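You operate a simulated robot arm through the tools that you are given. There is no shell and no other tool. Be economical: measure what you need, move in short steps, check, and stop when the job is done.

The job below is to be done with a simulated robot arm. You get a single attempt, and the scene is never put back.

Task
Top the tray on the slide as the topping card says.
Fine: two cubes of that kind in the small part; slide the rice under the sesame shaker for the card's shakes; then slide it back.

It is judged by the outcome, as a careful person would: the job done as asked, and still so three seconds after it is handed in. It fails if anything else is knocked over, pushed out of place, dropped, spilled or broken.

Robot
A 6-joint arm with a four-finger gripper, fixed in place. Base frame: the origin is at the foot of the arm, x ahead of it, y to its left, z up. Readings come in cm, rad, newtons and seconds.
Its first joint turns from -2.897 to 2.897 rad. Payload 3.43 kg.
The TCP is the grasp point between the finger pads, 3 cm short of the fingertips. In the tool frame z runs along the fingers and y along their closing line. The gripper opens to 12 cm. The gripper's body begins 8.5 cm behind the TCP.
Orientation is that of the tool frame in the base frame, as [roll, pitch, yaw] about the fixed x, y, z axes, in that order (R = Rz(yaw) Ry(pitch) Rx(roll)). With the fingers straight down and closing along the base's y, the tool's x points along the base's -x, its y along +y and its z along -z.

Tools
- The arm moves only by the tool play_rows. Its argument "steps" is a list of rows, each an object of numbers (a shift or turn left out is 0, a gripper value left out holds the last): "rx", "ry", "rz": the turn, a rotation vector about the tool's x, y, z in units of 5 degrees (1.0 is 5 degrees); "x", "y", "z": the shift along the tool's x, y, z in units of 30 mm (1.0 is 30 mm); "gripper": the gripper command, from -1 (shut) to 1 (fully open), values between in proportion. In form: [{"rx": .., "ry": .., "rz": .., "x": .., "y": .., "z": .., "gripper": ..}, ...]. A call has 1 to 20 rows; each row shifts and turns the commanded pose from where the row before left it, along the tool's axes as they then stand. A call with a number of a shift or a turn outside -1 to 1 is refused whole. A row lasts 0.2 s, in which the tool goes at most 5 cm and 0.15 rad; a call with a longer step from one row to the next is refused whole, and so is a gripper value outside its range. A pose out of reach is approached as far as the arm can. The call stops where the force on the tool passes 70 N (or 10 N more than at its start, if that is more) or the arm is blocked; 0.2 s more then pass. The fingers move at their own pace and stop on an object; they squeeze with about 43 N. The grip force told is the motor's: it shows also when the fingers shut on nothing. Time passes only in rows, and 0.2 s behind the last, so rows that do not move let the fingers close. It gives the time, the measured TCP pose, the force on the tool (base axes), the opening and the grip force at its end, in the units of the frame above (readings bear some noise), with the torque about the TCP (base axes, N m) and any sound that the robot's microphone picked up, and new pictures: "pictures" is both (left out), scene, wrist or none.
- Cameras (640 x 400 px; columns grow to the right, rows downward): "scene" is fixed at [39.78, 65.05, 157.33]; the picture's right is [-0.92, 0.39, 0.00], its down [0.37, 0.89, -0.26] and it looks along [-0.10, -0.24, -0.97] (base axes); focal length 284 px, centre (320, 200). "wrist" rides on the gripper at [7.1, -1.7, -12.1] in the tool frame; the picture's right is [0.23, 0.97, 0.00], its down [-0.81, 0.19, -0.55] and it looks along [-0.54, 0.13, 0.83] (tool axes); focal length 275 px, centre (320, 200). There is no depth. A picture from a camera that has moved, and an enlarged one, comes with that camera's place and axes in the base frame and with its lens.
- enlarge(camera, box): a new picture of the part [left, top, right, bottom] of that camera's present view, enlarged. No time passes.
- close_job(): hands the job in; it is judged then, once.

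Go step by step. Nothing tells you positions but the pictures and the camera data: compare them with the known pose of the tool, close in by small moves and look again before you grip or let go. The budget is 120 turns and 200 pictures, counting those below and the enlarged ones. Unless the task says otherwise, let go and move clear before handing in, and close with one line.

The tools are called after "Call:" as name(argument=value, ...) on one line, values as JSON. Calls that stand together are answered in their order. play_rows: Moves the arm, as the interface text tells. Its arguments: {"type":"object","properties":{"steps":{"type":"array","items":{"type":"object","properties":{"rx":{"type":"number"},"ry":{"type":"number"},"rz":{"type":"number"},"x":{"type":"number"},"y":{"type":"number"},"z":{"type":"number"},"gripper":{"type":"number"}}}},"pictures":{"type":"string","enum":["both","scene","wrist","none"]}},"required":["steps"]} The other tools are called the same way: enlarge (camera, box) takes an enlarged picture of a part of a camera's view; close_job () hands the job in.

At the start:

```text
time_s: 0.0
tcp_pos: [25.77, 52.58, 122.74]
tool_rot: [3.139, -0.001, 3.141]
force: [-0.6, 0.7, 0.4]
moment: [-0.02, 0.0, 0.01]
width: 11.99
finger_force: 0.1
```

scene: 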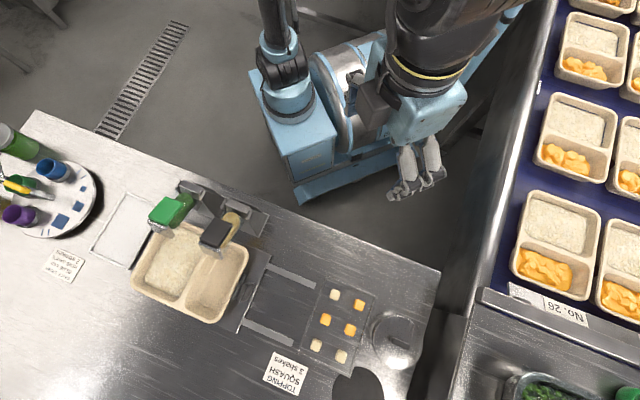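
wrist: 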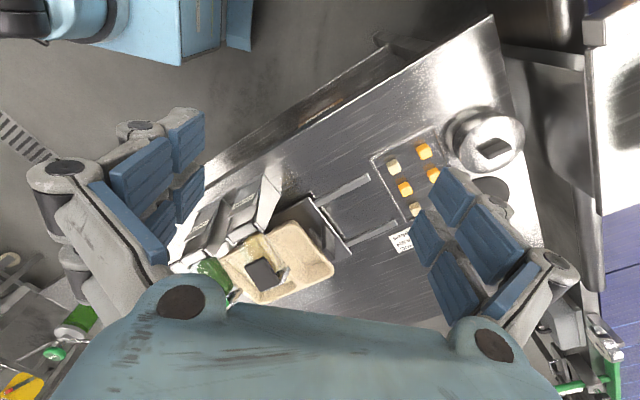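

I see a tray on a slide with a dispenser device, a card saying "TOPPING SQUASH 3 shakes", and cubes. I will look closer first.

Call:
enlarge(camera="scene", box=[230, 260, 430, 400])

Call:
enlarge(camera="scene", box=[110, 170, 280, 330])

Call:
enlarge(camera="scene", box=[0, 110, 130, 300])

```text
2.86 times, centred on (330, 330) of scene
camera zoom: at [39.78, 65.05, 157.33], right [-0.92, 0.39, 0.0], down [0.37, 0.89, -0.26], along [-0.1, -0.24, -0.97], focal length 813 px, centre (291, -171)
```

zoom: 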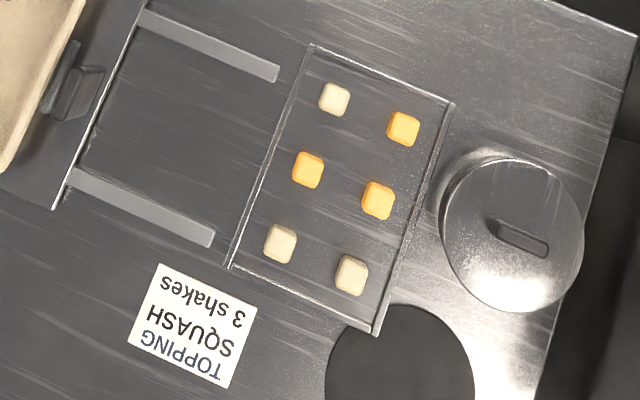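

```text
2.50 times, centred on (195, 250) of scene
camera zoom: at [39.78, 65.05, 157.33], right [-0.92, 0.39, 0.0], down [0.37, 0.89, -0.26], along [-0.1, -0.24, -0.97], focal length 711 px, centre (632, 75)
```

zoom: 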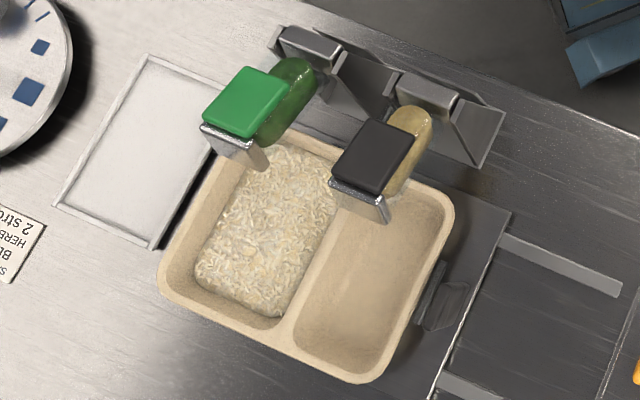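

```text
2.11 times, centred on (65, 205) of scene
camera zoom: at [39.78, 65.05, 157.33], right [-0.92, 0.39, 0.0], down [0.37, 0.89, -0.26], along [-0.1, -0.24, -0.97], focal length 599 px, centre (857, 190)
```

zoom: 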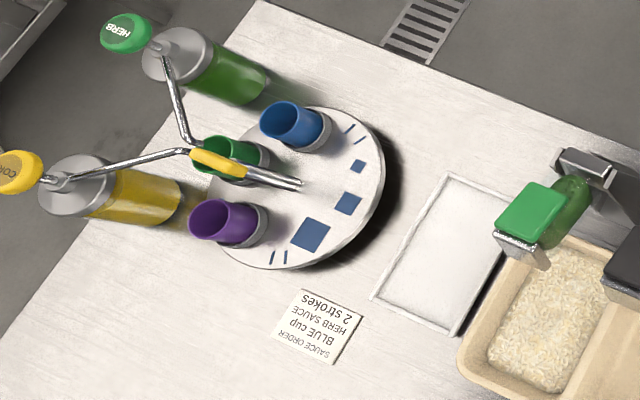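

The work surface is at about z=88 and the table is turned 45 degrees. Three orange cubes (squash) are on the pad. I'll align the tool with the table and look closer at the slide and shakers.

Call:
play_rows(steps=[{"rz": -1}, {"rz": -1}, {"rz": -1}, {"rz": -1}, {"rz": -1}, {"rz": -1}, {"rz": -1}, {"rz": -1}, {"rz": -1}, {"x": -0.84, "y": -0.6}, {"x": -0.84, "y": -0.6}, {"x": -0.84, "y": -0.6}, {"x": -0.84, "y": -0.6}, {"x": -0.84, "y": -0.6}, {}])

```text
time_s: 3.2
tcp_pos: [39.56, 55.11, 123.05]
tool_rot: [-3.137, 0.007, -2.357]
force: [0.3, -0.4, -0.7]
moment: [0.02, 0.02, 0.0]
width: 11.98
finger_force: 0.1
camera wrist: at [35.65, 49.0, 135.08], right [-0.85, 0.52, -0.01], down [0.43, 0.71, 0.56], along [0.3, 0.47, -0.83], focal length 275 px, centre (320, 200)
```

scene: 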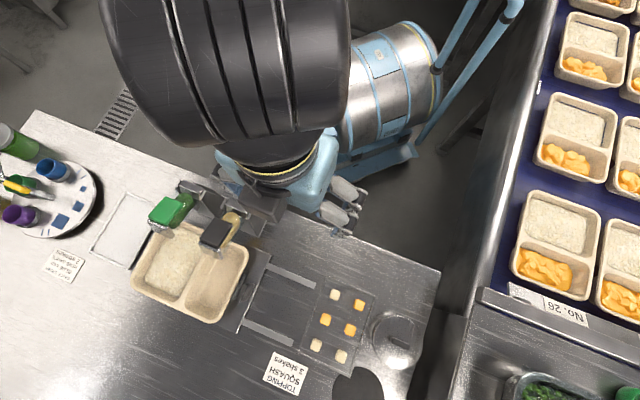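
wrist: 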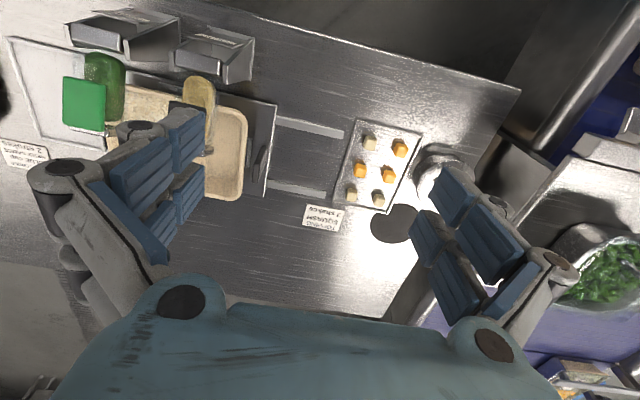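

Aligned. I'll shift sideways to get the shakers and tray between the fingers.

Call:
play_rows(steps=[{"y": -0.9}, {"y": -0.9}, {"y": -0.9}, {"y": -0.9}, {"y": -0.9}, {"y": -0.9}, {}], pictures="wrist")

Call:
enlarge(camera="wrist", box=[180, 0, 460, 220])

```text
time_s: 4.8
tcp_pos: [50.73, 43.86, 123.17]
tool_rot: [-3.137, 0.011, -2.355]
force: [0.2, -0.1, -0.5]
moment: [-0.02, -0.01, 0.0]
width: 11.97
finger_force: 0.0
camera wrist: at [46.89, 37.67, 135.14], right [-0.85, 0.52, -0.01], down [0.43, 0.71, 0.56], along [0.3, 0.47, -0.83], focal length 275 px, centre (320, 200)
```

wrist: 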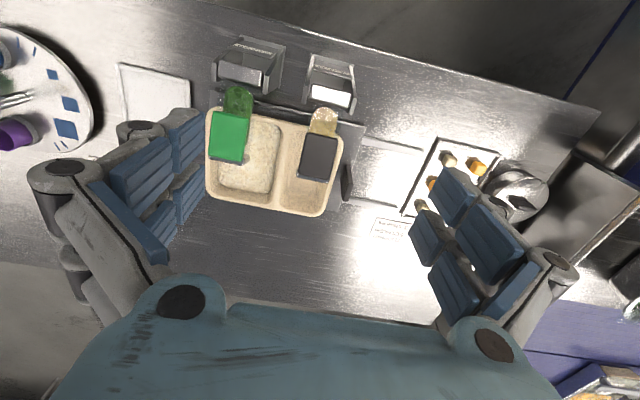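

```text
1.82 times, centred on (320, 110) of wrist
camera zoom: at [46.89, 37.67, 135.14], right [-0.85, 0.52, -0.01], down [0.43, 0.71, 0.56], along [0.3, 0.47, -0.83], focal length 500 px, centre (320, 364)
```

zoom: 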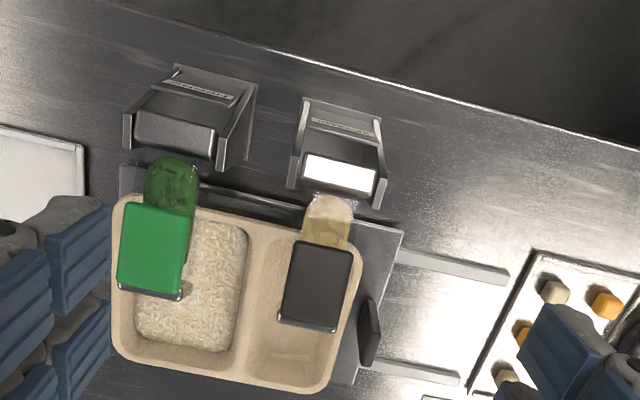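

Call:
enlarge(camera="wrist", box=[300, 40, 370, 100])

Call:
enlarge(camera="wrist", box=[205, 30, 365, 215])

```text
6.67 times, centred on (335, 70) of wrist
camera zoom: at [46.89, 37.67, 135.14], right [-0.85, 0.52, -0.01], down [0.43, 0.71, 0.56], along [0.3, 0.47, -0.83], focal length 1835 px, centre (220, 1067)
```

zoom: 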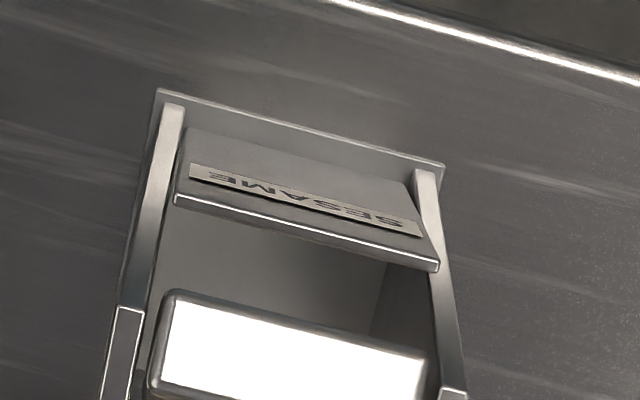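

```text
2.16 times, centred on (285, 122) of wrist
camera zoom: at [46.89, 37.67, 135.14], right [-0.85, 0.52, -0.01], down [0.43, 0.71, 0.56], along [0.3, 0.47, -0.83], focal length 595 px, centre (396, 368)
```

zoom: 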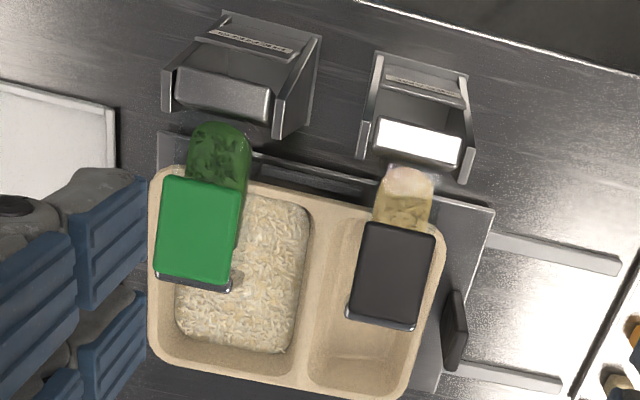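

The black shaker is labelled SESAME, so the rice has to move about 11 cm toward the cube pad. Next I'll go above the squash cubes.

Call:
play_rows(steps=[{"y": 0.86, "x": -0.395, "gripper": -0.17}, {"y": 0.86, "x": -0.395}, {"y": 0.86, "x": -0.395}, {"y": 0.86, "x": -0.395}, {"y": 0.86, "x": -0.395}, {"y": 0.86, "x": -0.395}, {"y": 0.86, "x": -0.395}, {"y": 0.86, "x": -0.395}, {"y": 0.86, "x": -0.395}, {"y": 0.86, "x": -0.395}, {"y": 0.86, "x": -0.395, "z": 0.9}, {"y": 0.86, "x": -0.395, "z": 0.9}, {"y": 0.86, "x": -0.395, "z": 0.9}, {"z": 0.9}, {"z": 0.9}, {"z": 0.9}, {}])

```text
time_s: 8.4
tcp_pos: [38.31, 78.59, 106.99]
tool_rot: [-3.136, 0.008, -2.357]
force: [0.1, -0.2, -0.4]
moment: [0.01, 0.04, 0.0]
width: 4.96
finger_force: 0.1
camera wrist: at [34.43, 72.37, 118.86], right [-0.85, 0.52, -0.01], down [0.43, 0.71, 0.56], along [0.3, 0.47, -0.83], focal length 275 px, centre (320, 200)
```

scene: 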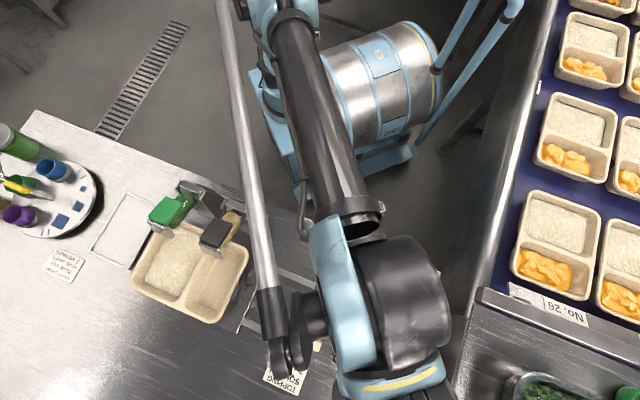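
wrist: 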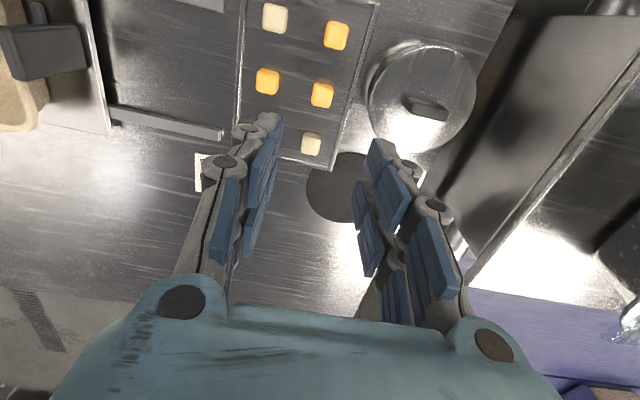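

Tool is over the middle-right squash cube. Descending to check height.

Call:
play_rows(steps=[{"z": 0.9}, {"z": 0.9}, {"z": 0.9}, {"z": 0.9}, {}], pictures="wrist")

```text
time_s: 9.6
tcp_pos: [38.42, 78.35, 96.06]
tool_rot: [-3.135, 0.007, -2.354]
force: [1.1, 0.7, 0.2]
moment: [-0.01, 0.0, -0.03]
width: 4.98
finger_force: 0.1
camera wrist: at [34.45, 72.29, 107.96], right [-0.85, 0.52, -0.01], down [0.43, 0.71, 0.56], along [0.3, 0.47, -0.83], focal length 275 px, centre (320, 200)
```

wrist: 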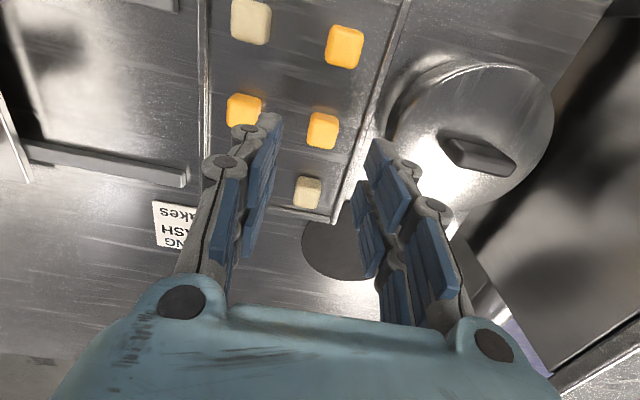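

Call:
play_rows(steps=[{"z": 0.6}, {"z": 0.6}, {"z": 0.5}, {}], pictures="wrist")

```text
time_s: 10.6
tcp_pos: [38.39, 78.51, 90.84]
tool_rot: [-3.136, 0.009, -2.356]
force: [-0.2, -0.8, 0.1]
moment: [-0.01, -0.02, 0.01]
width: 5.01
finger_force: 0.2
camera wrist: at [34.54, 72.36, 102.82], right [-0.85, 0.52, -0.01], down [0.43, 0.71, 0.56], along [0.3, 0.47, -0.83], focal length 275 px, centre (320, 200)
```

wrist: 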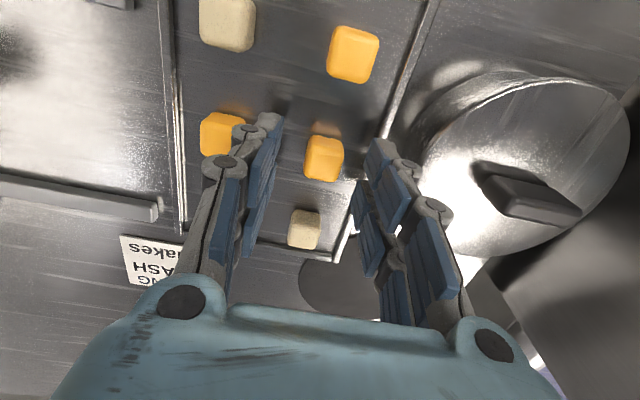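

Call:
play_rows(steps=[{"z": 0.2}, {"z": 0.15}, {}, {"gripper": -1}, {}, {}], pictures="wrist")

```text
time_s: 12.0
tcp_pos: [38.49, 78.44, 89.98]
tool_rot: [-3.136, 0.009, -2.355]
force: [0.1, -1.0, -0.1]
moment: [0.0, -0.01, -0.01]
width: 2.06
finger_force: 43.0
camera wrist: at [34.62, 72.35, 101.89], right [-0.85, 0.52, -0.01], down [0.43, 0.71, 0.56], along [0.3, 0.47, -0.83], focal length 275 px, centre (320, 200)
```

wrist: 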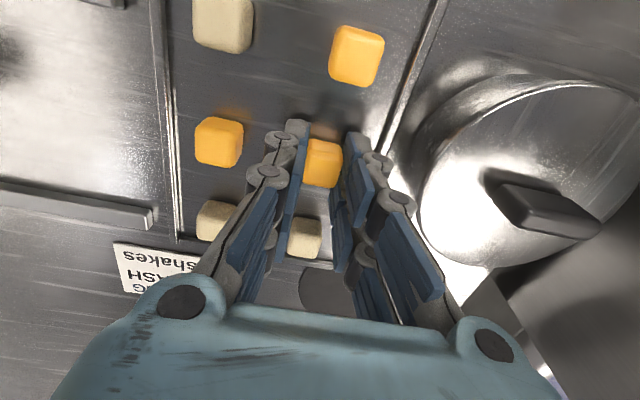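

Squash cube gripped (2.06 cm wide). I'll lift, turn the wrist 90° so the gripper stays clear of the shaker, and carry it to the small compartment.

Call:
play_rows(steps=[{"z": -0.7}, {"z": -0.9}, {"z": -0.9}, {"z": -0.9}, {"z": -0.9}, {"z": -0.9}, {"rz": 1}, {"rz": 1}, {"rz": 1}, {"rz": 1}, {"rz": 1}, {"rz": 1}, {"rz": 1}, {"rz": 1}, {"rz": 1}, {"rz": 1}, {"rz": 1}, {"rz": 1}, {"rz": 1}, {"rz": 1}], pictures="none")

Call:
play_rows(steps=[{"rz": 1}, {"rz": 1}, {"rz": 1}, {"rz": 1}, {"x": -0.9}, {"x": -0.9}, {"x": -0.9}, {"x": -0.9}, {"x": -0.9}, {"x": -0.9}, {"x": -0.9, "y": 0.2}, {"x": -0.9, "y": 0.3}, {"x": -0.9, "y": 0.3}, {}])

```text
time_s: 16.2
tcp_pos: [38.4, 78.38, 105.48]
tool_rot: [3.134, 0.009, 2.703]
force: [0.2, 0.1, 0.3]
moment: [-0.02, -0.05, 0.01]
width: 2.05
finger_force: 42.8
```

```text
time_s: 19.2
tcp_pos: [57.17, 62.95, 105.76]
tool_rot: [3.133, 0.005, 2.359]
force: [-0.3, 0.0, 0.0]
moment: [0.0, -0.04, 0.01]
width: 2.05
finger_force: 42.5
camera wrist: at [50.82, 66.88, 117.63], right [0.52, 0.85, 0.01], down [0.7, -0.44, 0.56], along [0.48, -0.29, -0.83], focal length 275 px, centre (320, 200)
```

scene: 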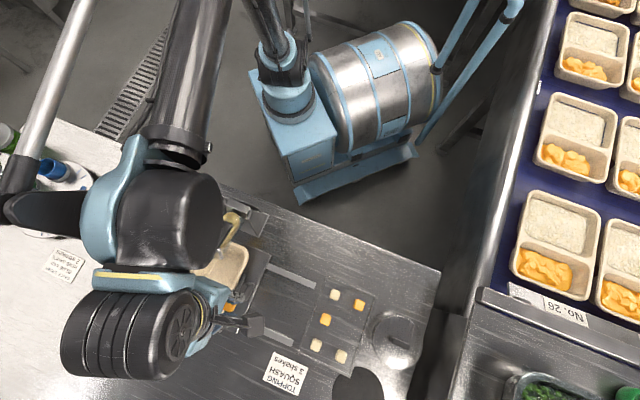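
wrist: 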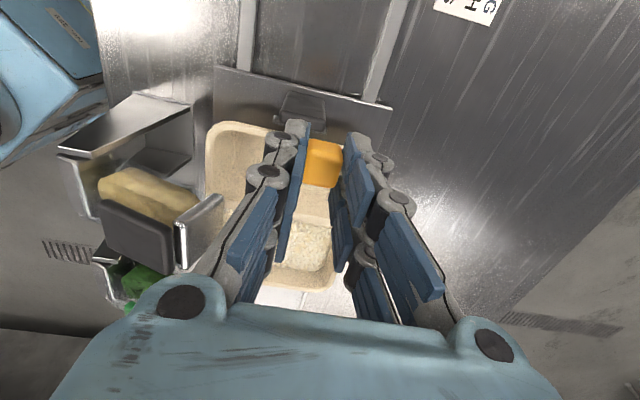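

Cube still held; now moving over the small compartment and lowering partway.

Call:
play_rows(steps=[{"x": -0.8}, {"x": -0.8}, {"x": -0.8}, {"x": -0.7}, {"z": 0.6}, {"z": 0.6}, {"z": 0.6}, {"z": 0.6}, {"z": 0.6}, {"z": 0.5}, {}], pictures="wrist")

```text
time_s: 21.6
tcp_pos: [64.02, 56.47, 95.28]
tool_rot: [3.134, 0.007, 2.357]
force: [0.9, 0.2, 0.5]
moment: [-0.01, 0.0, -0.04]
width: 2.06
finger_force: 42.9
camera wrist: at [57.66, 60.52, 107.23], right [0.52, 0.85, 0.01], down [0.7, -0.44, 0.56], along [0.48, -0.29, -0.83], focal length 275 px, centre (320, 200)
```

wrist: 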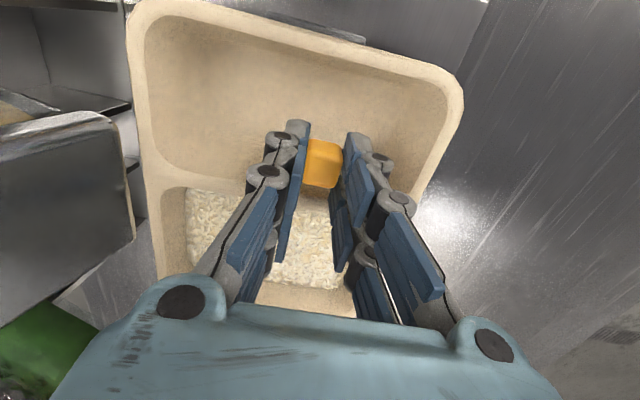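

Call:
play_rows(steps=[{"z": 0.3}, {"z": 0.3}, {"z": 0.2}, {}], pictures="wrist")

```text
time_s: 22.6
tcp_pos: [63.93, 56.44, 93.0]
tool_rot: [3.132, 0.006, 2.357]
force: [-0.7, 0.1, -0.3]
moment: [0.02, 0.01, 0.0]
width: 2.03
finger_force: 42.8
camera wrist: at [57.63, 60.4, 104.82], right [0.52, 0.85, 0.01], down [0.7, -0.44, 0.56], along [0.48, -0.29, -0.83], focal length 275 px, centre (320, 200)
```

wrist: 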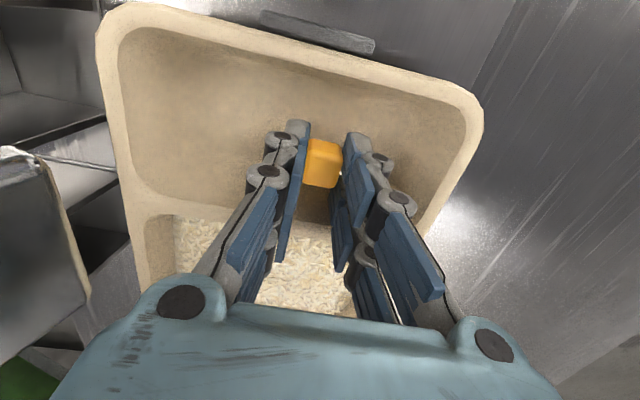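

Call:
play_rows(steps=[{"z": 0.1}, {"z": 0.1}, {"z": 0.05}, {}], pictures="wrist")

```text
time_s: 23.6
tcp_pos: [63.88, 56.39, 92.2]
tool_rot: [3.133, 0.005, 2.357]
force: [-0.3, 0.4, 0.2]
moment: [-0.01, 0.03, -0.02]
width: 2.09
finger_force: 25.0
camera wrist: at [57.64, 60.34, 104.11], right [0.52, 0.85, 0.01], down [0.7, -0.44, 0.56], along [0.48, -0.29, -0.83], focal length 275 px, centre (320, 200)
```

wrist: 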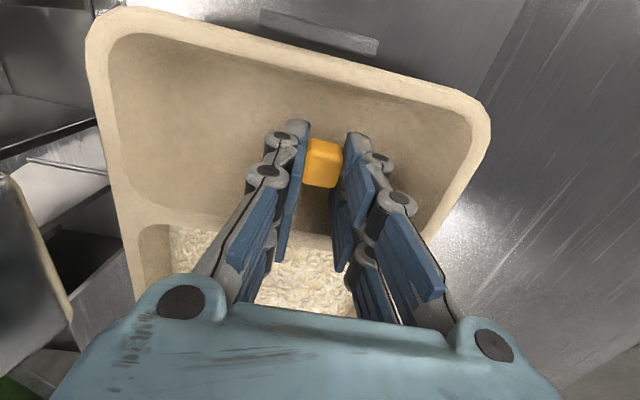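

Call:
play_rows(steps=[{"z": 0.08}, {}], pictures="none")

```text
time_s: 24.2
tcp_pos: [63.94, 56.28, 91.89]
tool_rot: [3.133, 0.005, 2.357]
force: [-0.2, 0.5, 0.1]
moment: [0.0, 0.0, 0.0]
width: 2.06
finger_force: 25.0
```

Call:
play_rows(steps=[{"z": 0.08}, {}], pictures="none")

Call:
play_rows(steps=[{"z": 0.08}, {}], pictures="wrist")

```text
time_s: 24.8
tcp_pos: [63.86, 56.24, 91.82]
tool_rot: [3.133, 0.006, 2.357]
force: [-0.7, 0.9, 2.7]
moment: [-0.04, 0.02, 0.01]
width: 2.11
finger_force: 25.0
```

```text
time_s: 25.4
tcp_pos: [63.86, 56.24, 91.58]
tool_rot: [3.131, 0.007, 2.357]
force: [-1.1, 1.9, 28.8]
moment: [0.03, 0.0, -0.01]
width: 2.08
finger_force: 25.2
camera wrist: at [57.63, 60.29, 103.46], right [0.52, 0.85, 0.01], down [0.7, -0.44, 0.56], along [0.48, -0.29, -0.83], focal length 275 px, centre (320, 200)
```

wrist: 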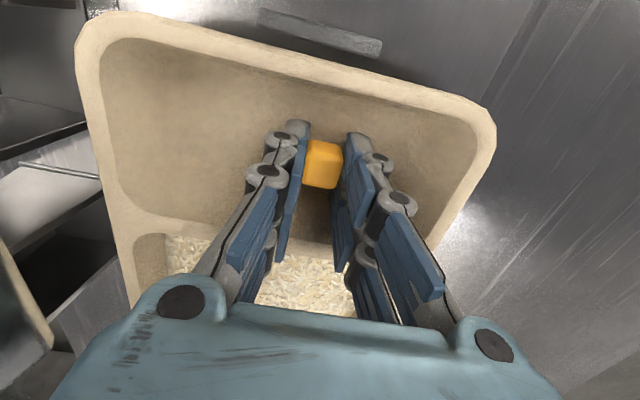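

Contact with the compartment floor at z≈91.7. Easing up slightly and releasing, then lifting.

Call:
play_rows(steps=[{"z": -0.07}, {"gripper": -0.4}, {}, {"z": -0.3}, {"z": -0.6}, {"z": -0.9}, {"z": -0.9}, {"z": -0.9}, {"z": -0.9}, {"x": 0.8}, {"x": 0.8}, {"x": 0.8}, {}], pictures="wrist")

```text
time_s: 28.2
tcp_pos: [58.7, 61.4, 105.09]
tool_rot: [3.132, 0.005, 2.356]
force: [0.6, -0.1, -1.2]
moment: [-0.01, 0.01, -0.02]
width: 3.58
finger_force: 0.1
camera wrist: at [52.43, 65.34, 116.99], right [0.52, 0.85, 0.01], down [0.7, -0.44, 0.56], along [0.48, -0.29, -0.83], focal length 275 px, centre (320, 200)
```

wrist: 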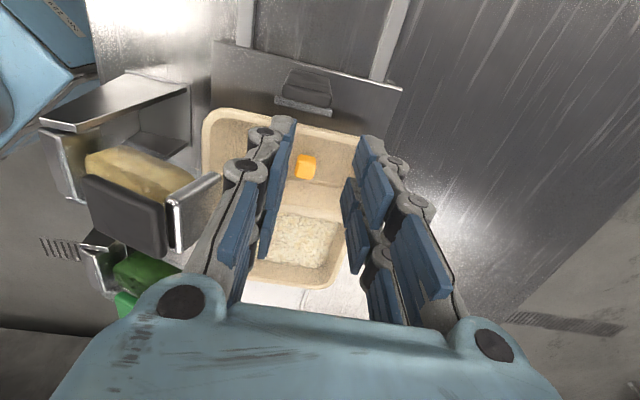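

First cube is in the compartment. A quick look at the shaker from this side.

Call:
enlarge(camera="wrist", box=[20, 60, 240, 310])

```text
1.60 times, centred on (130, 185) of wrist
camera zoom: at [52.43, 65.34, 116.99], right [0.52, 0.85, 0.01], down [0.7, -0.44, 0.56], along [0.48, -0.29, -0.83], focal length 440 px, centre (624, 224)
```

zoom: 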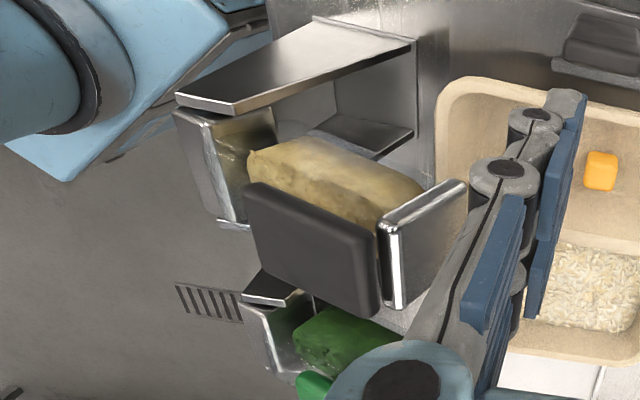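

The tan bottle with the black top is held in a bracket with a front plate. I'll study it later; now I go for the second squash cube (middle-left).

Call:
play_rows(steps=[{"x": 0.86, "y": -0.1}, {"x": 0.86, "y": -0.1}, {"x": 0.86, "y": -0.1}, {"x": 0.86, "y": -0.1}, {"x": 0.86, "y": -0.1}, {"x": 0.86, "y": -0.1}, {"x": 0.86, "y": -0.1}, {"x": 0.86, "y": -0.1}, {"z": 0.8}, {"z": 0.8}, {"z": 0.8}, {"z": 0.8}, {}], pictures="wrist")

```text
time_s: 31.0
tcp_pos: [42.46, 74.37, 95.28]
tool_rot: [3.134, 0.005, 2.357]
force: [0.2, 0.3, 0.3]
moment: [-0.04, -0.01, -0.01]
width: 3.6
finger_force: 0.0
camera wrist: at [36.25, 78.28, 107.17], right [0.52, 0.85, 0.01], down [0.7, -0.44, 0.56], along [0.48, -0.29, -0.83], focal length 275 px, centre (320, 200)
```

wrist: 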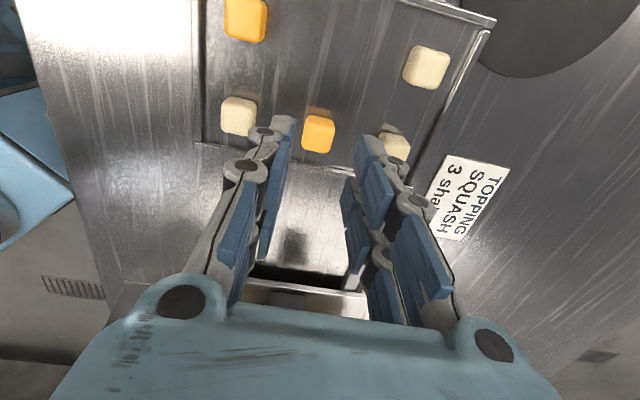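

Call:
play_rows(steps=[{"z": 0.6}, {"z": 0.6}, {"z": 0.4}, {"z": 0.17}, {}], pictures="wrist")

```text
time_s: 32.2
tcp_pos: [42.64, 74.22, 89.98]
tool_rot: [3.133, 0.005, 2.357]
force: [-0.5, -0.3, -0.6]
moment: [-0.02, -0.02, -0.03]
width: 3.61
finger_force: 0.1
camera wrist: at [36.34, 78.24, 101.97], right [0.52, 0.85, 0.01], down [0.7, -0.44, 0.56], along [0.48, -0.29, -0.83], focal length 275 px, centre (320, 200)
```

wrist: 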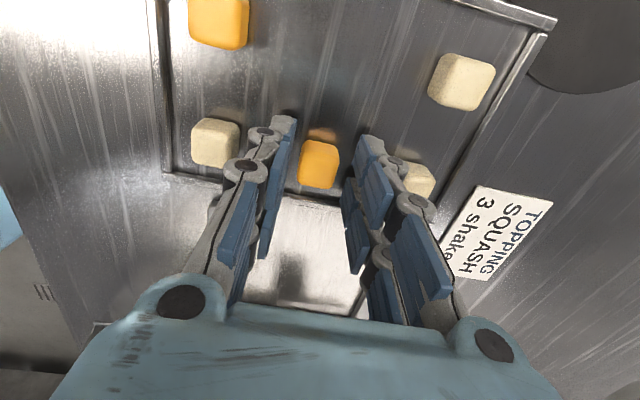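

Call:
play_rows(steps=[{"gripper": -1}, {}, {}, {"z": -0.7}, {"z": -0.9}, {"z": -0.9}, {"z": -0.9}, {"z": -0.8}, {"x": -0.825, "y": 0.08}, {"x": -0.825, "y": 0.08}, {"x": -0.825, "y": 0.08}, {"x": -0.825, "y": 0.08}, {"x": -0.825, "y": 0.08}, {"x": -0.825, "y": 0.08}, {"x": -0.825, "y": 0.08}, {"x": -0.825, "y": 0.08}, {"x": -0.825, "y": 0.08}, {"x": -0.825, "y": 0.08}], pictures="none")

Call:
play_rows(steps=[{"z": 0.7}, {"z": 0.7}, {"z": 0.6}, {}], pictures="wrist")

```text
time_s: 36.0
tcp_pos: [61.43, 58.59, 102.77]
tool_rot: [3.132, 0.006, 2.358]
force: [0.0, -0.5, -0.2]
moment: [-0.02, 0.0, -0.01]
width: 2.06
finger_force: 42.9
```

```text
time_s: 37.0
tcp_pos: [61.82, 58.58, 96.72]
tool_rot: [3.133, 0.006, 2.356]
force: [0.0, 0.2, -1.0]
moment: [0.01, -0.02, -0.01]
width: 2.05
finger_force: 43.1
camera wrist: at [55.51, 62.49, 108.66], right [0.52, 0.85, 0.01], down [0.7, -0.44, 0.56], along [0.48, -0.29, -0.83], focal length 275 px, centre (320, 200)
```

wrist: 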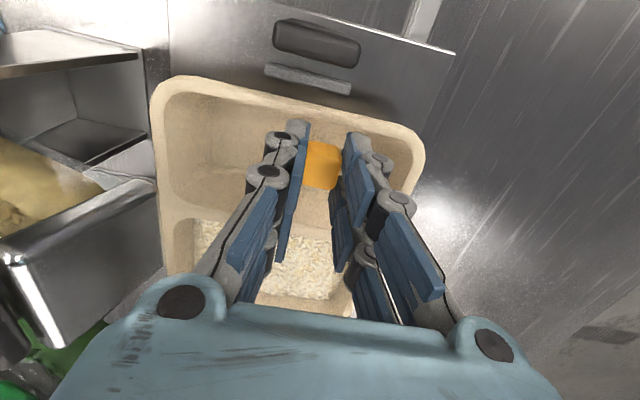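

Call:
play_rows(steps=[{"z": 0.5, "x": -0.06}, {"z": 0.5}, {"z": 0.3}, {"z": 0.2}, {}], pictures="wrist")

```text
time_s: 37.6
tcp_pos: [60.78, 58.64, 95.59]
tool_rot: [3.119, 0.01, 2.357]
force: [1.1, 1.1, -1.3]
moment: [-0.07, 0.11, -0.01]
width: 2.04
finger_force: 42.6
stopped in row 2: the force on the tool passed its limit at 100 N (the readings are from after the stop); the commanded pose is now the measured one
camera wrist: at [54.28, 62.49, 107.43], right [0.52, 0.85, 0.02], down [0.7, -0.44, 0.57], along [0.49, -0.28, -0.82], focal length 275 px, centre (320, 200)
```

wrist: 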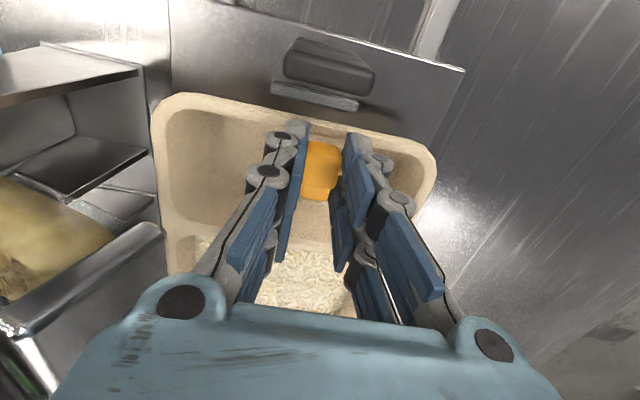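

Something was touched while descending; I stop and look before going on.

Call:
play_rows(steps=[{"z": -0.5}, {"z": -0.5}, {"z": -0.5}, {}], pictures="both")

Call:
enlarge(camera="wrist", box=[140, 60, 460, 260])

Call:
enlarge(camera="scene", box=[110, 180, 290, 330])

```text
time_s: 38.6
tcp_pos: [60.55, 58.64, 100.05]
tool_rot: [3.12, 0.011, 2.356]
force: [0.2, 0.1, -1.1]
moment: [-0.03, -0.02, 0.0]
width: 2.05
finger_force: 43.1
camera wrist: at [54.12, 62.5, 111.99], right [0.52, 0.85, 0.02], down [0.7, -0.44, 0.57], along [0.49, -0.28, -0.82], focal length 275 px, centre (320, 200)
```

scene: 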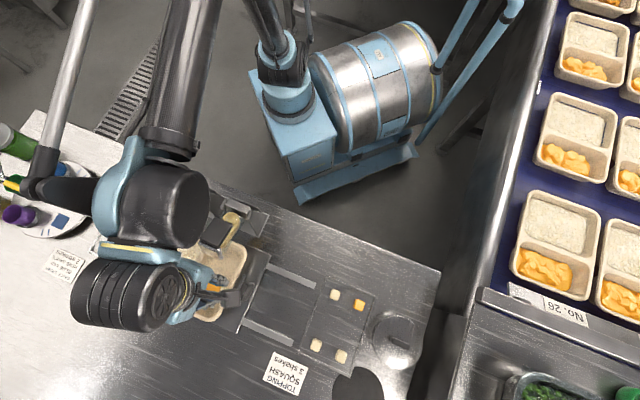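
wrist: 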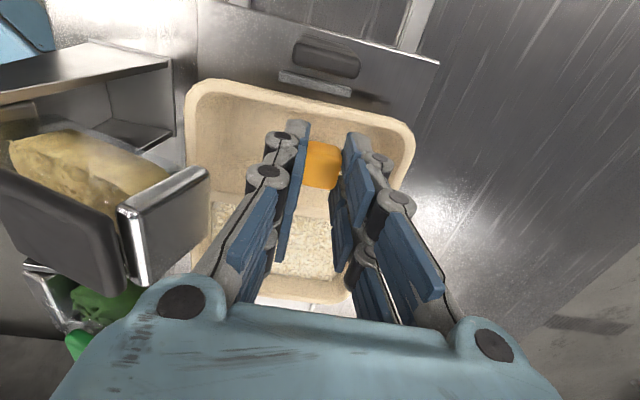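

```text
2.00 times, centred on (300, 160) of wrist
camera zoom: at [54.12, 62.5, 111.99], right [0.52, 0.85, 0.02], down [0.7, -0.44, 0.57], along [0.49, -0.28, -0.82], focal length 551 px, centre (360, 280)
```

zoom: 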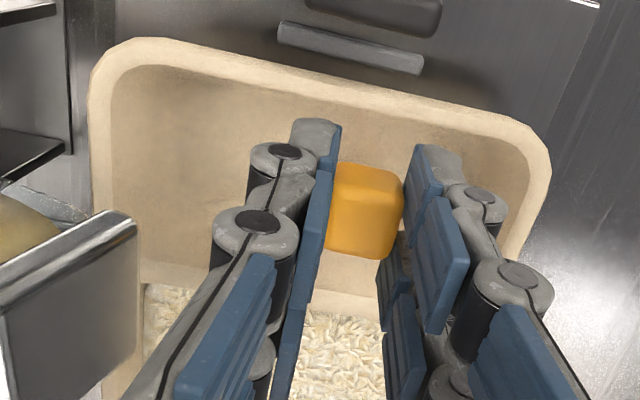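

```text
2.67 times, centred on (200, 255) of scene
camera zoom: at [39.78, 65.05, 157.33], right [-0.92, 0.39, 0.0], down [0.37, 0.89, -0.26], along [-0.1, -0.24, -0.97], focal length 759 px, centre (640, 53)
```

zoom: 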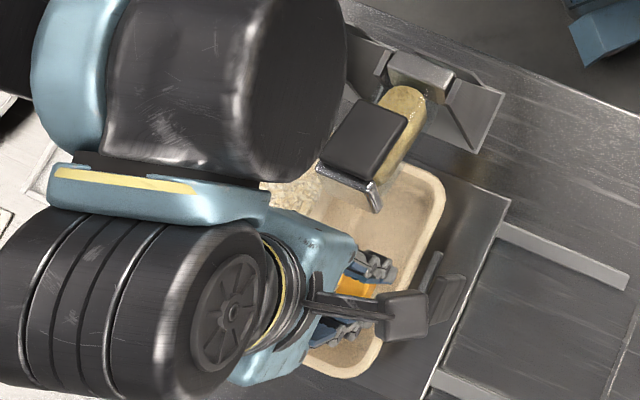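

Nothing appears displaced and the cube is still held. I'll shift a bit away from the shaker and re-approach in small steps while watching force.

Call:
play_rows(steps=[{"x": -0.22, "y": 0.32}, {"x": -0.23, "y": 0.31}, {"z": 0.4}, {"z": 0.4}, {"z": 0.3}, {}], pictures="none")

Call:
play_rows(steps=[{"z": 0.1}, {"z": 0.1}, {}], pictures="wrist")

```text
time_s: 40.0
tcp_pos: [62.83, 58.97, 96.83]
tool_rot: [3.12, 0.009, 2.358]
force: [0.5, 0.0, -0.3]
moment: [0.01, -0.03, -0.02]
width: 2.04
finger_force: 43.1
```

```text
time_s: 40.8
tcp_pos: [63.04, 58.94, 96.24]
tool_rot: [3.121, 0.009, 2.356]
force: [1.3, 0.1, 0.2]
moment: [0.0, 0.0, 0.03]
width: 2.05
finger_force: 43.1
camera wrist: at [56.54, 62.91, 108.11], right [0.52, 0.85, 0.02], down [0.7, -0.44, 0.57], along [0.49, -0.28, -0.82], focal length 275 px, centre (320, 200)
```

wrist: 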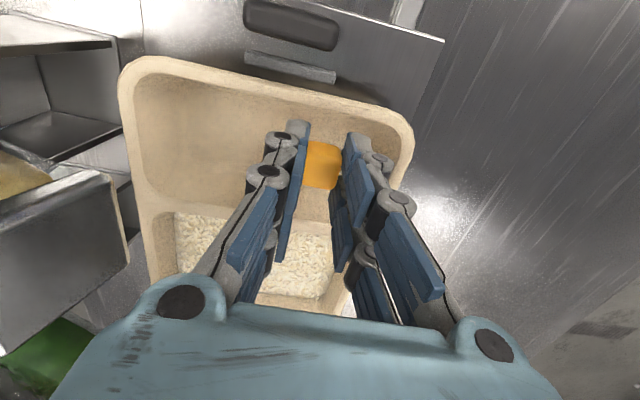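

Call:
play_rows(steps=[{"z": 0.1}, {"z": 0.1}, {}], pictures="none")

Call:
play_rows(steps=[{"z": 0.1}, {"z": 0.1}, {}], pictures="wrist")

```text
time_s: 41.6
tcp_pos: [63.07, 59.13, 95.71]
tool_rot: [3.121, 0.011, 2.359]
force: [0.1, -0.1, 0.6]
moment: [-0.02, 0.02, 0.0]
width: 2.03
finger_force: 42.9
```

```text
time_s: 42.4
tcp_pos: [63.12, 58.96, 95.12]
tool_rot: [3.12, 0.011, 2.357]
force: [0.0, -0.4, 0.2]
moment: [-0.03, 0.01, 0.0]
width: 2.02
finger_force: 42.8
camera wrist: at [56.61, 62.86, 106.95], right [0.52, 0.85, 0.02], down [0.7, -0.44, 0.57], along [0.49, -0.28, -0.82], focal length 275 px, centre (320, 200)
```

wrist: 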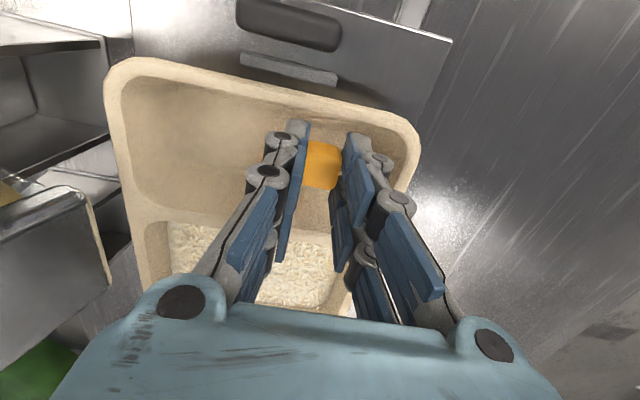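

Call:
play_rows(steps=[{"z": 0.1}, {"z": 0.1}, {}], pictures="none")

Call:
play_rows(steps=[{"z": 0.1}, {"z": 0.1}, {}], pictures="none")

Call:
play_rows(steps=[{"z": 0.1}, {"z": 0.1}, {}], pictures="wrist")

```text
time_s: 43.2
tcp_pos: [62.98, 59.0, 94.35]
tool_rot: [3.122, 0.009, 2.357]
force: [0.0, 0.4, -0.5]
moment: [-0.03, 0.04, 0.02]
width: 2.05
finger_force: 43.2
```

```text
time_s: 44.0
tcp_pos: [63.02, 58.95, 93.9]
tool_rot: [3.121, 0.011, 2.359]
force: [-1.1, 0.1, 8.7]
moment: [-0.05, 0.0, -0.03]
width: 2.04
finger_force: 42.8
```

```text
time_s: 44.8
tcp_pos: [62.99, 59.0, 93.42]
tool_rot: [3.119, 0.011, 2.357]
force: [0.8, 1.6, 46.2]
moment: [-0.43, -0.08, 0.0]
width: 2.04
finger_force: 43.6
camera wrist: at [56.53, 62.84, 105.26], right [0.52, 0.85, 0.02], down [0.7, -0.44, 0.57], along [0.49, -0.28, -0.82], focal length 275 px, centre (320, 200)
```

wrist: 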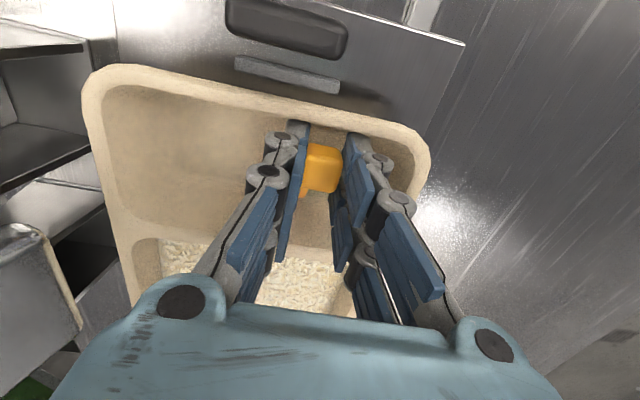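

Contact at z≈93.9, too high for the floor. I'll raise and back off to view the compartment.

Call:
play_rows(steps=[{"z": -0.3}, {"z": -0.7}, {"z": -0.8}, {"z": -0.8}, {"x": 0.8}, {"x": 0.8}, {"x": 0.8}, {}], pictures="wrist")

Call:
enlarge(camera="wrist", box=[190, 80, 410, 300])

```text
time_s: 46.6
tcp_pos: [57.82, 64.08, 101.06]
tool_rot: [3.121, 0.011, 2.359]
force: [-0.7, -0.4, 0.0]
moment: [0.02, -0.02, 0.01]
width: 2.04
finger_force: 43.3
camera wrist: at [51.34, 67.91, 112.93], right [0.52, 0.85, 0.02], down [0.7, -0.44, 0.57], along [0.49, -0.28, -0.82], focal length 275 px, centre (320, 200)
```

wrist: 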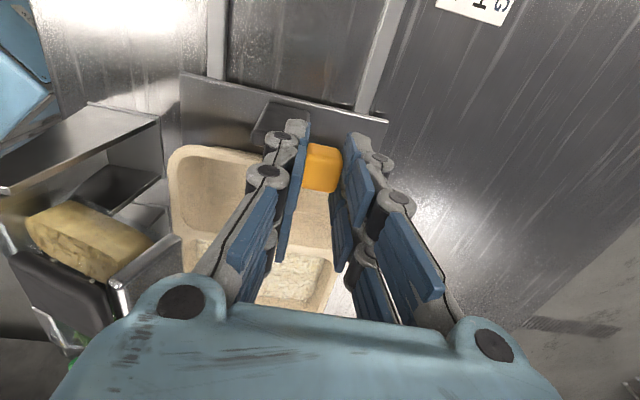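

```text
1.82 times, centred on (300, 190) of wrist
camera zoom: at [51.34, 67.91, 112.93], right [0.52, 0.85, 0.02], down [0.7, -0.44, 0.57], along [0.49, -0.28, -0.82], focal length 500 px, centre (356, 218)
```

zoom: 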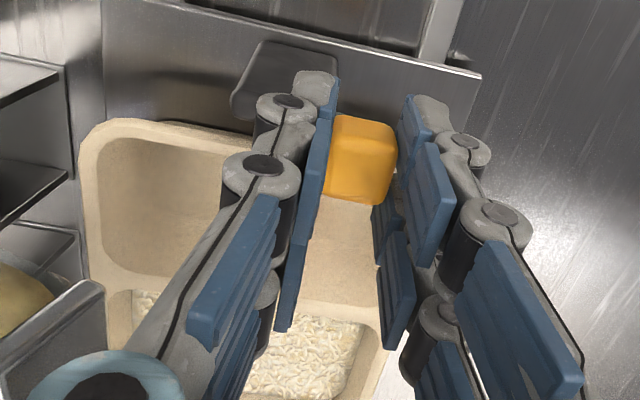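

Call:
play_rows(steps=[{"z": -0.6, "y": 0.8}, {"z": -0.6, "y": 0.8}, {"y": 0.8}, {}], pictures="wrist")

Call:
enlarge(camera="wrist", box=[80, 80, 320, 300])

```text
time_s: 47.6
tcp_pos: [62.82, 68.97, 104.65]
tool_rot: [3.119, 0.01, 2.359]
force: [-0.5, 0.4, -0.4]
moment: [-0.04, -0.03, 0.0]
width: 2.07
finger_force: 42.9
camera wrist: at [56.38, 72.87, 116.59], right [0.52, 0.85, 0.02], down [0.7, -0.44, 0.57], along [0.49, -0.28, -0.82], focal length 275 px, centre (320, 200)
```

wrist: 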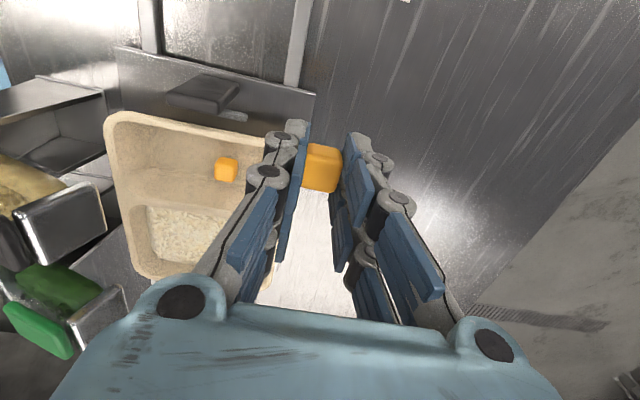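

```text
1.82 times, centred on (200, 190) of wrist
camera zoom: at [56.38, 72.87, 116.59], right [0.52, 0.85, 0.02], down [0.7, -0.44, 0.57], along [0.49, -0.28, -0.82], focal length 500 px, centre (538, 218)
```

zoom: 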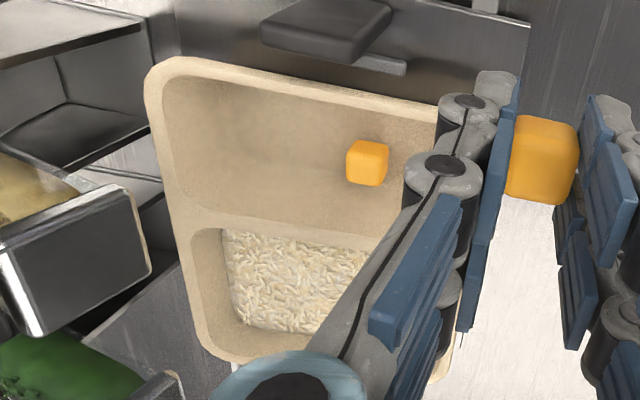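

The first cube sits mid-compartment, so the second must go beside it along the other direction. I'll level the tool and turn the wrist another 90° so the camera faces outward, letting me place it nearer the shaker safely.

Call:
play_rows(steps=[{"rx": 0.26, "ry": 0.11}, {"rz": 1}, {"rz": 1}, {"rz": 1}, {"rz": 1}, {"rz": 1}, {"rz": 1}, {"rz": 1}, {"rz": 1}, {"rz": 1}, {"rz": 1}, {"rz": 1}, {"rz": 1}, {"rz": 1}, {"rz": 1}, {"rz": 1}, {"rz": 1}, {"rz": 1}, {"rz": 1}, {}], pictures="both")

```text
time_s: 51.8
tcp_pos: [63.37, 68.86, 104.71]
tool_rot: [-3.139, 0.002, 1.192]
force: [0.3, 0.0, 0.1]
moment: [-0.01, 0.03, 0.01]
width: 2.06
finger_force: 42.8
out of reach, approached as far as the arm can: row 15, 16, 17, 18, 19
camera wrist: at [64.53, 76.23, 116.68], right [0.99, -0.15, 0.0], down [-0.12, -0.82, 0.55], along [-0.08, -0.55, -0.83], focal length 275 px, centre (320, 200)
```

scene: 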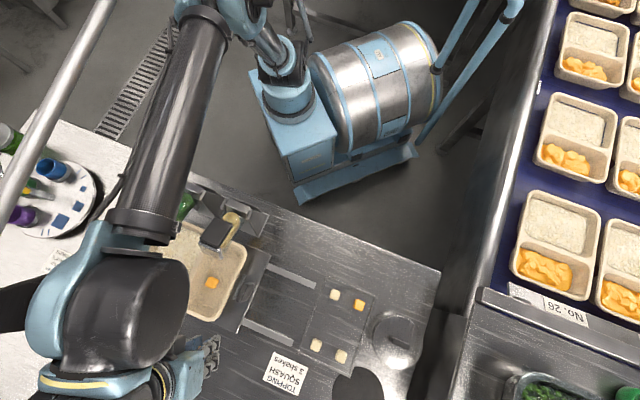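
wrist: 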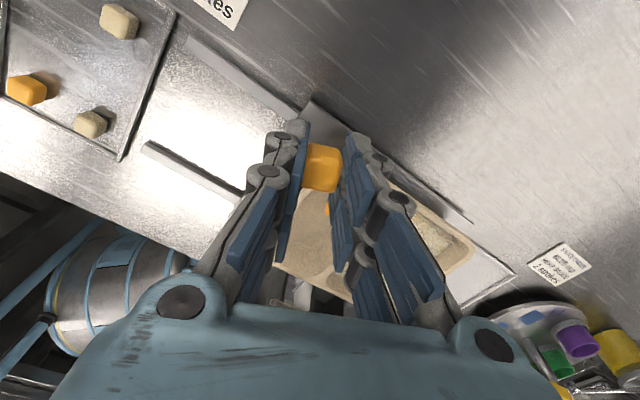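

Call:
enlarge(camera="scene", box=[150, 190, 290, 330])

```text
2.86 times, centred on (220, 260) of scene
camera zoom: at [39.78, 65.05, 157.33], right [-0.92, 0.39, 0.0], down [0.37, 0.89, -0.26], along [-0.1, -0.24, -0.97], focal length 813 px, centre (606, 29)
```

zoom: 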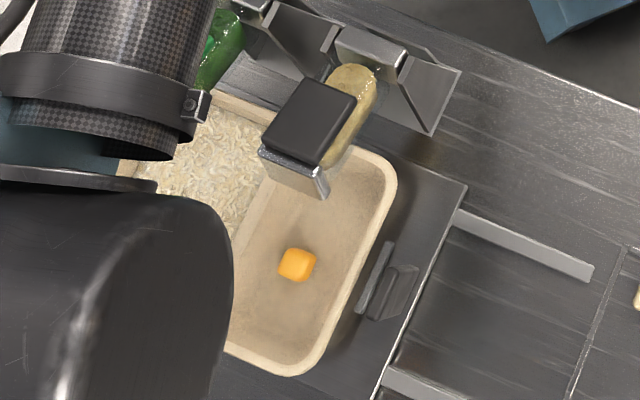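

The wrist limit stops that orientation. I'll turn back to the opposite one (camera on the robot side) and place the cube toward the far end of the compartment.

Call:
play_rows(steps=[{"rz": -1}, {"rz": -1}, {"rz": -1}, {"rz": -1}, {"rz": -1}, {"rz": -1}, {"rz": -1}, {"rz": -1}, {"rz": -1}, {"rz": -1}, {"rz": -1}, {"rz": -1}, {"rz": -1}, {"rz": -1}, {"rz": -1}, {"rz": -1}, {"rz": -1}, {"rz": -1}], pictures="none")

Call:
play_rows(steps=[{"rz": -1}, {"rz": -1}, {"rz": -1}, {"rz": -1}, {"rz": -1}, {"rz": -1}, {"rz": -1}, {"rz": -1}, {"rz": -1}, {"rz": -1}, {"rz": -1}, {"rz": -1}, {}], pictures="none")

```text
time_s: 55.6
tcp_pos: [63.36, 68.68, 104.75]
tool_rot: [-3.139, -0.004, 2.759]
force: [-0.1, 0.2, -0.7]
moment: [0.0, 0.0, -0.01]
width: 2.05
finger_force: 43.2
```

```text
time_s: 58.4
tcp_pos: [63.29, 68.82, 104.87]
tool_rot: [3.138, -0.004, -2.476]
force: [-0.4, 0.1, -0.4]
moment: [-0.01, -0.02, -0.02]
width: 2.04
finger_force: 43.1
```

Call:
play_rows(steps=[{"rz": -0.7}, {"rz": -0.67}, {"x": 0.53, "y": -0.94}, {"x": 0.53, "y": -0.94}, {"x": 0.54, "y": -0.95}, {"ry": 1}, {"z": 0.8}, {"z": 0.8}, {}], pictures="both")

```text
time_s: 60.4
tcp_pos: [65.8, 59.2, 99.86]
tool_rot: [3.139, -0.092, -2.357]
force: [0.6, -0.8, 0.5]
moment: [0.0, 0.0, 0.04]
width: 2.03
finger_force: 42.7
camera wrist: at [62.74, 53.78, 112.41], right [-0.85, 0.53, 0.02], down [0.47, 0.74, 0.48], along [0.23, 0.42, -0.88], focal length 275 px, centre (320, 200)
```

scene: 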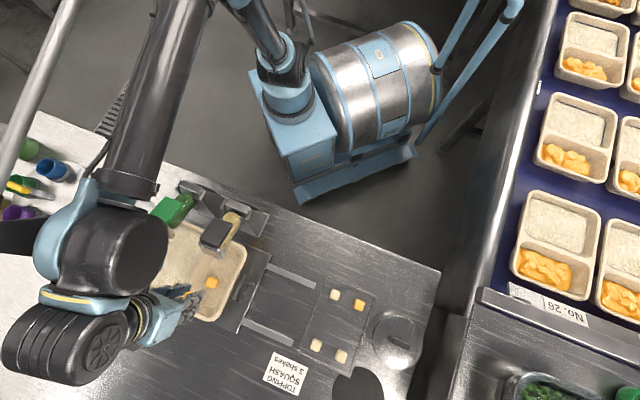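
wrist: 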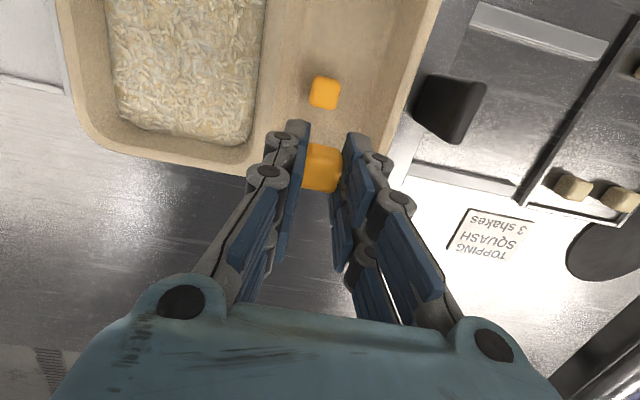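

Call:
play_rows(steps=[{"z": 0.4, "x": -0.035}, {"z": 0.4, "x": -0.035}, {"z": 0.4, "x": -0.035}, {"z": 0.4, "x": -0.035}, {}], pictures="wrist")

```text
time_s: 61.6
tcp_pos: [65.63, 59.07, 95.16]
tool_rot: [3.14, -0.089, -2.357]
force: [0.1, 0.4, -0.3]
moment: [0.0, 0.0, 0.01]
width: 2.04
finger_force: 42.9
camera wrist: at [62.72, 53.77, 107.71], right [-0.85, 0.53, 0.02], down [0.47, 0.74, 0.48], along [0.23, 0.42, -0.88], focal length 275 px, centre (320, 200)
```

wrist: 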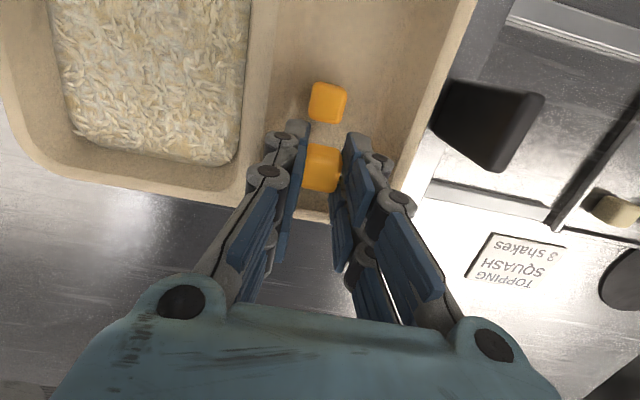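

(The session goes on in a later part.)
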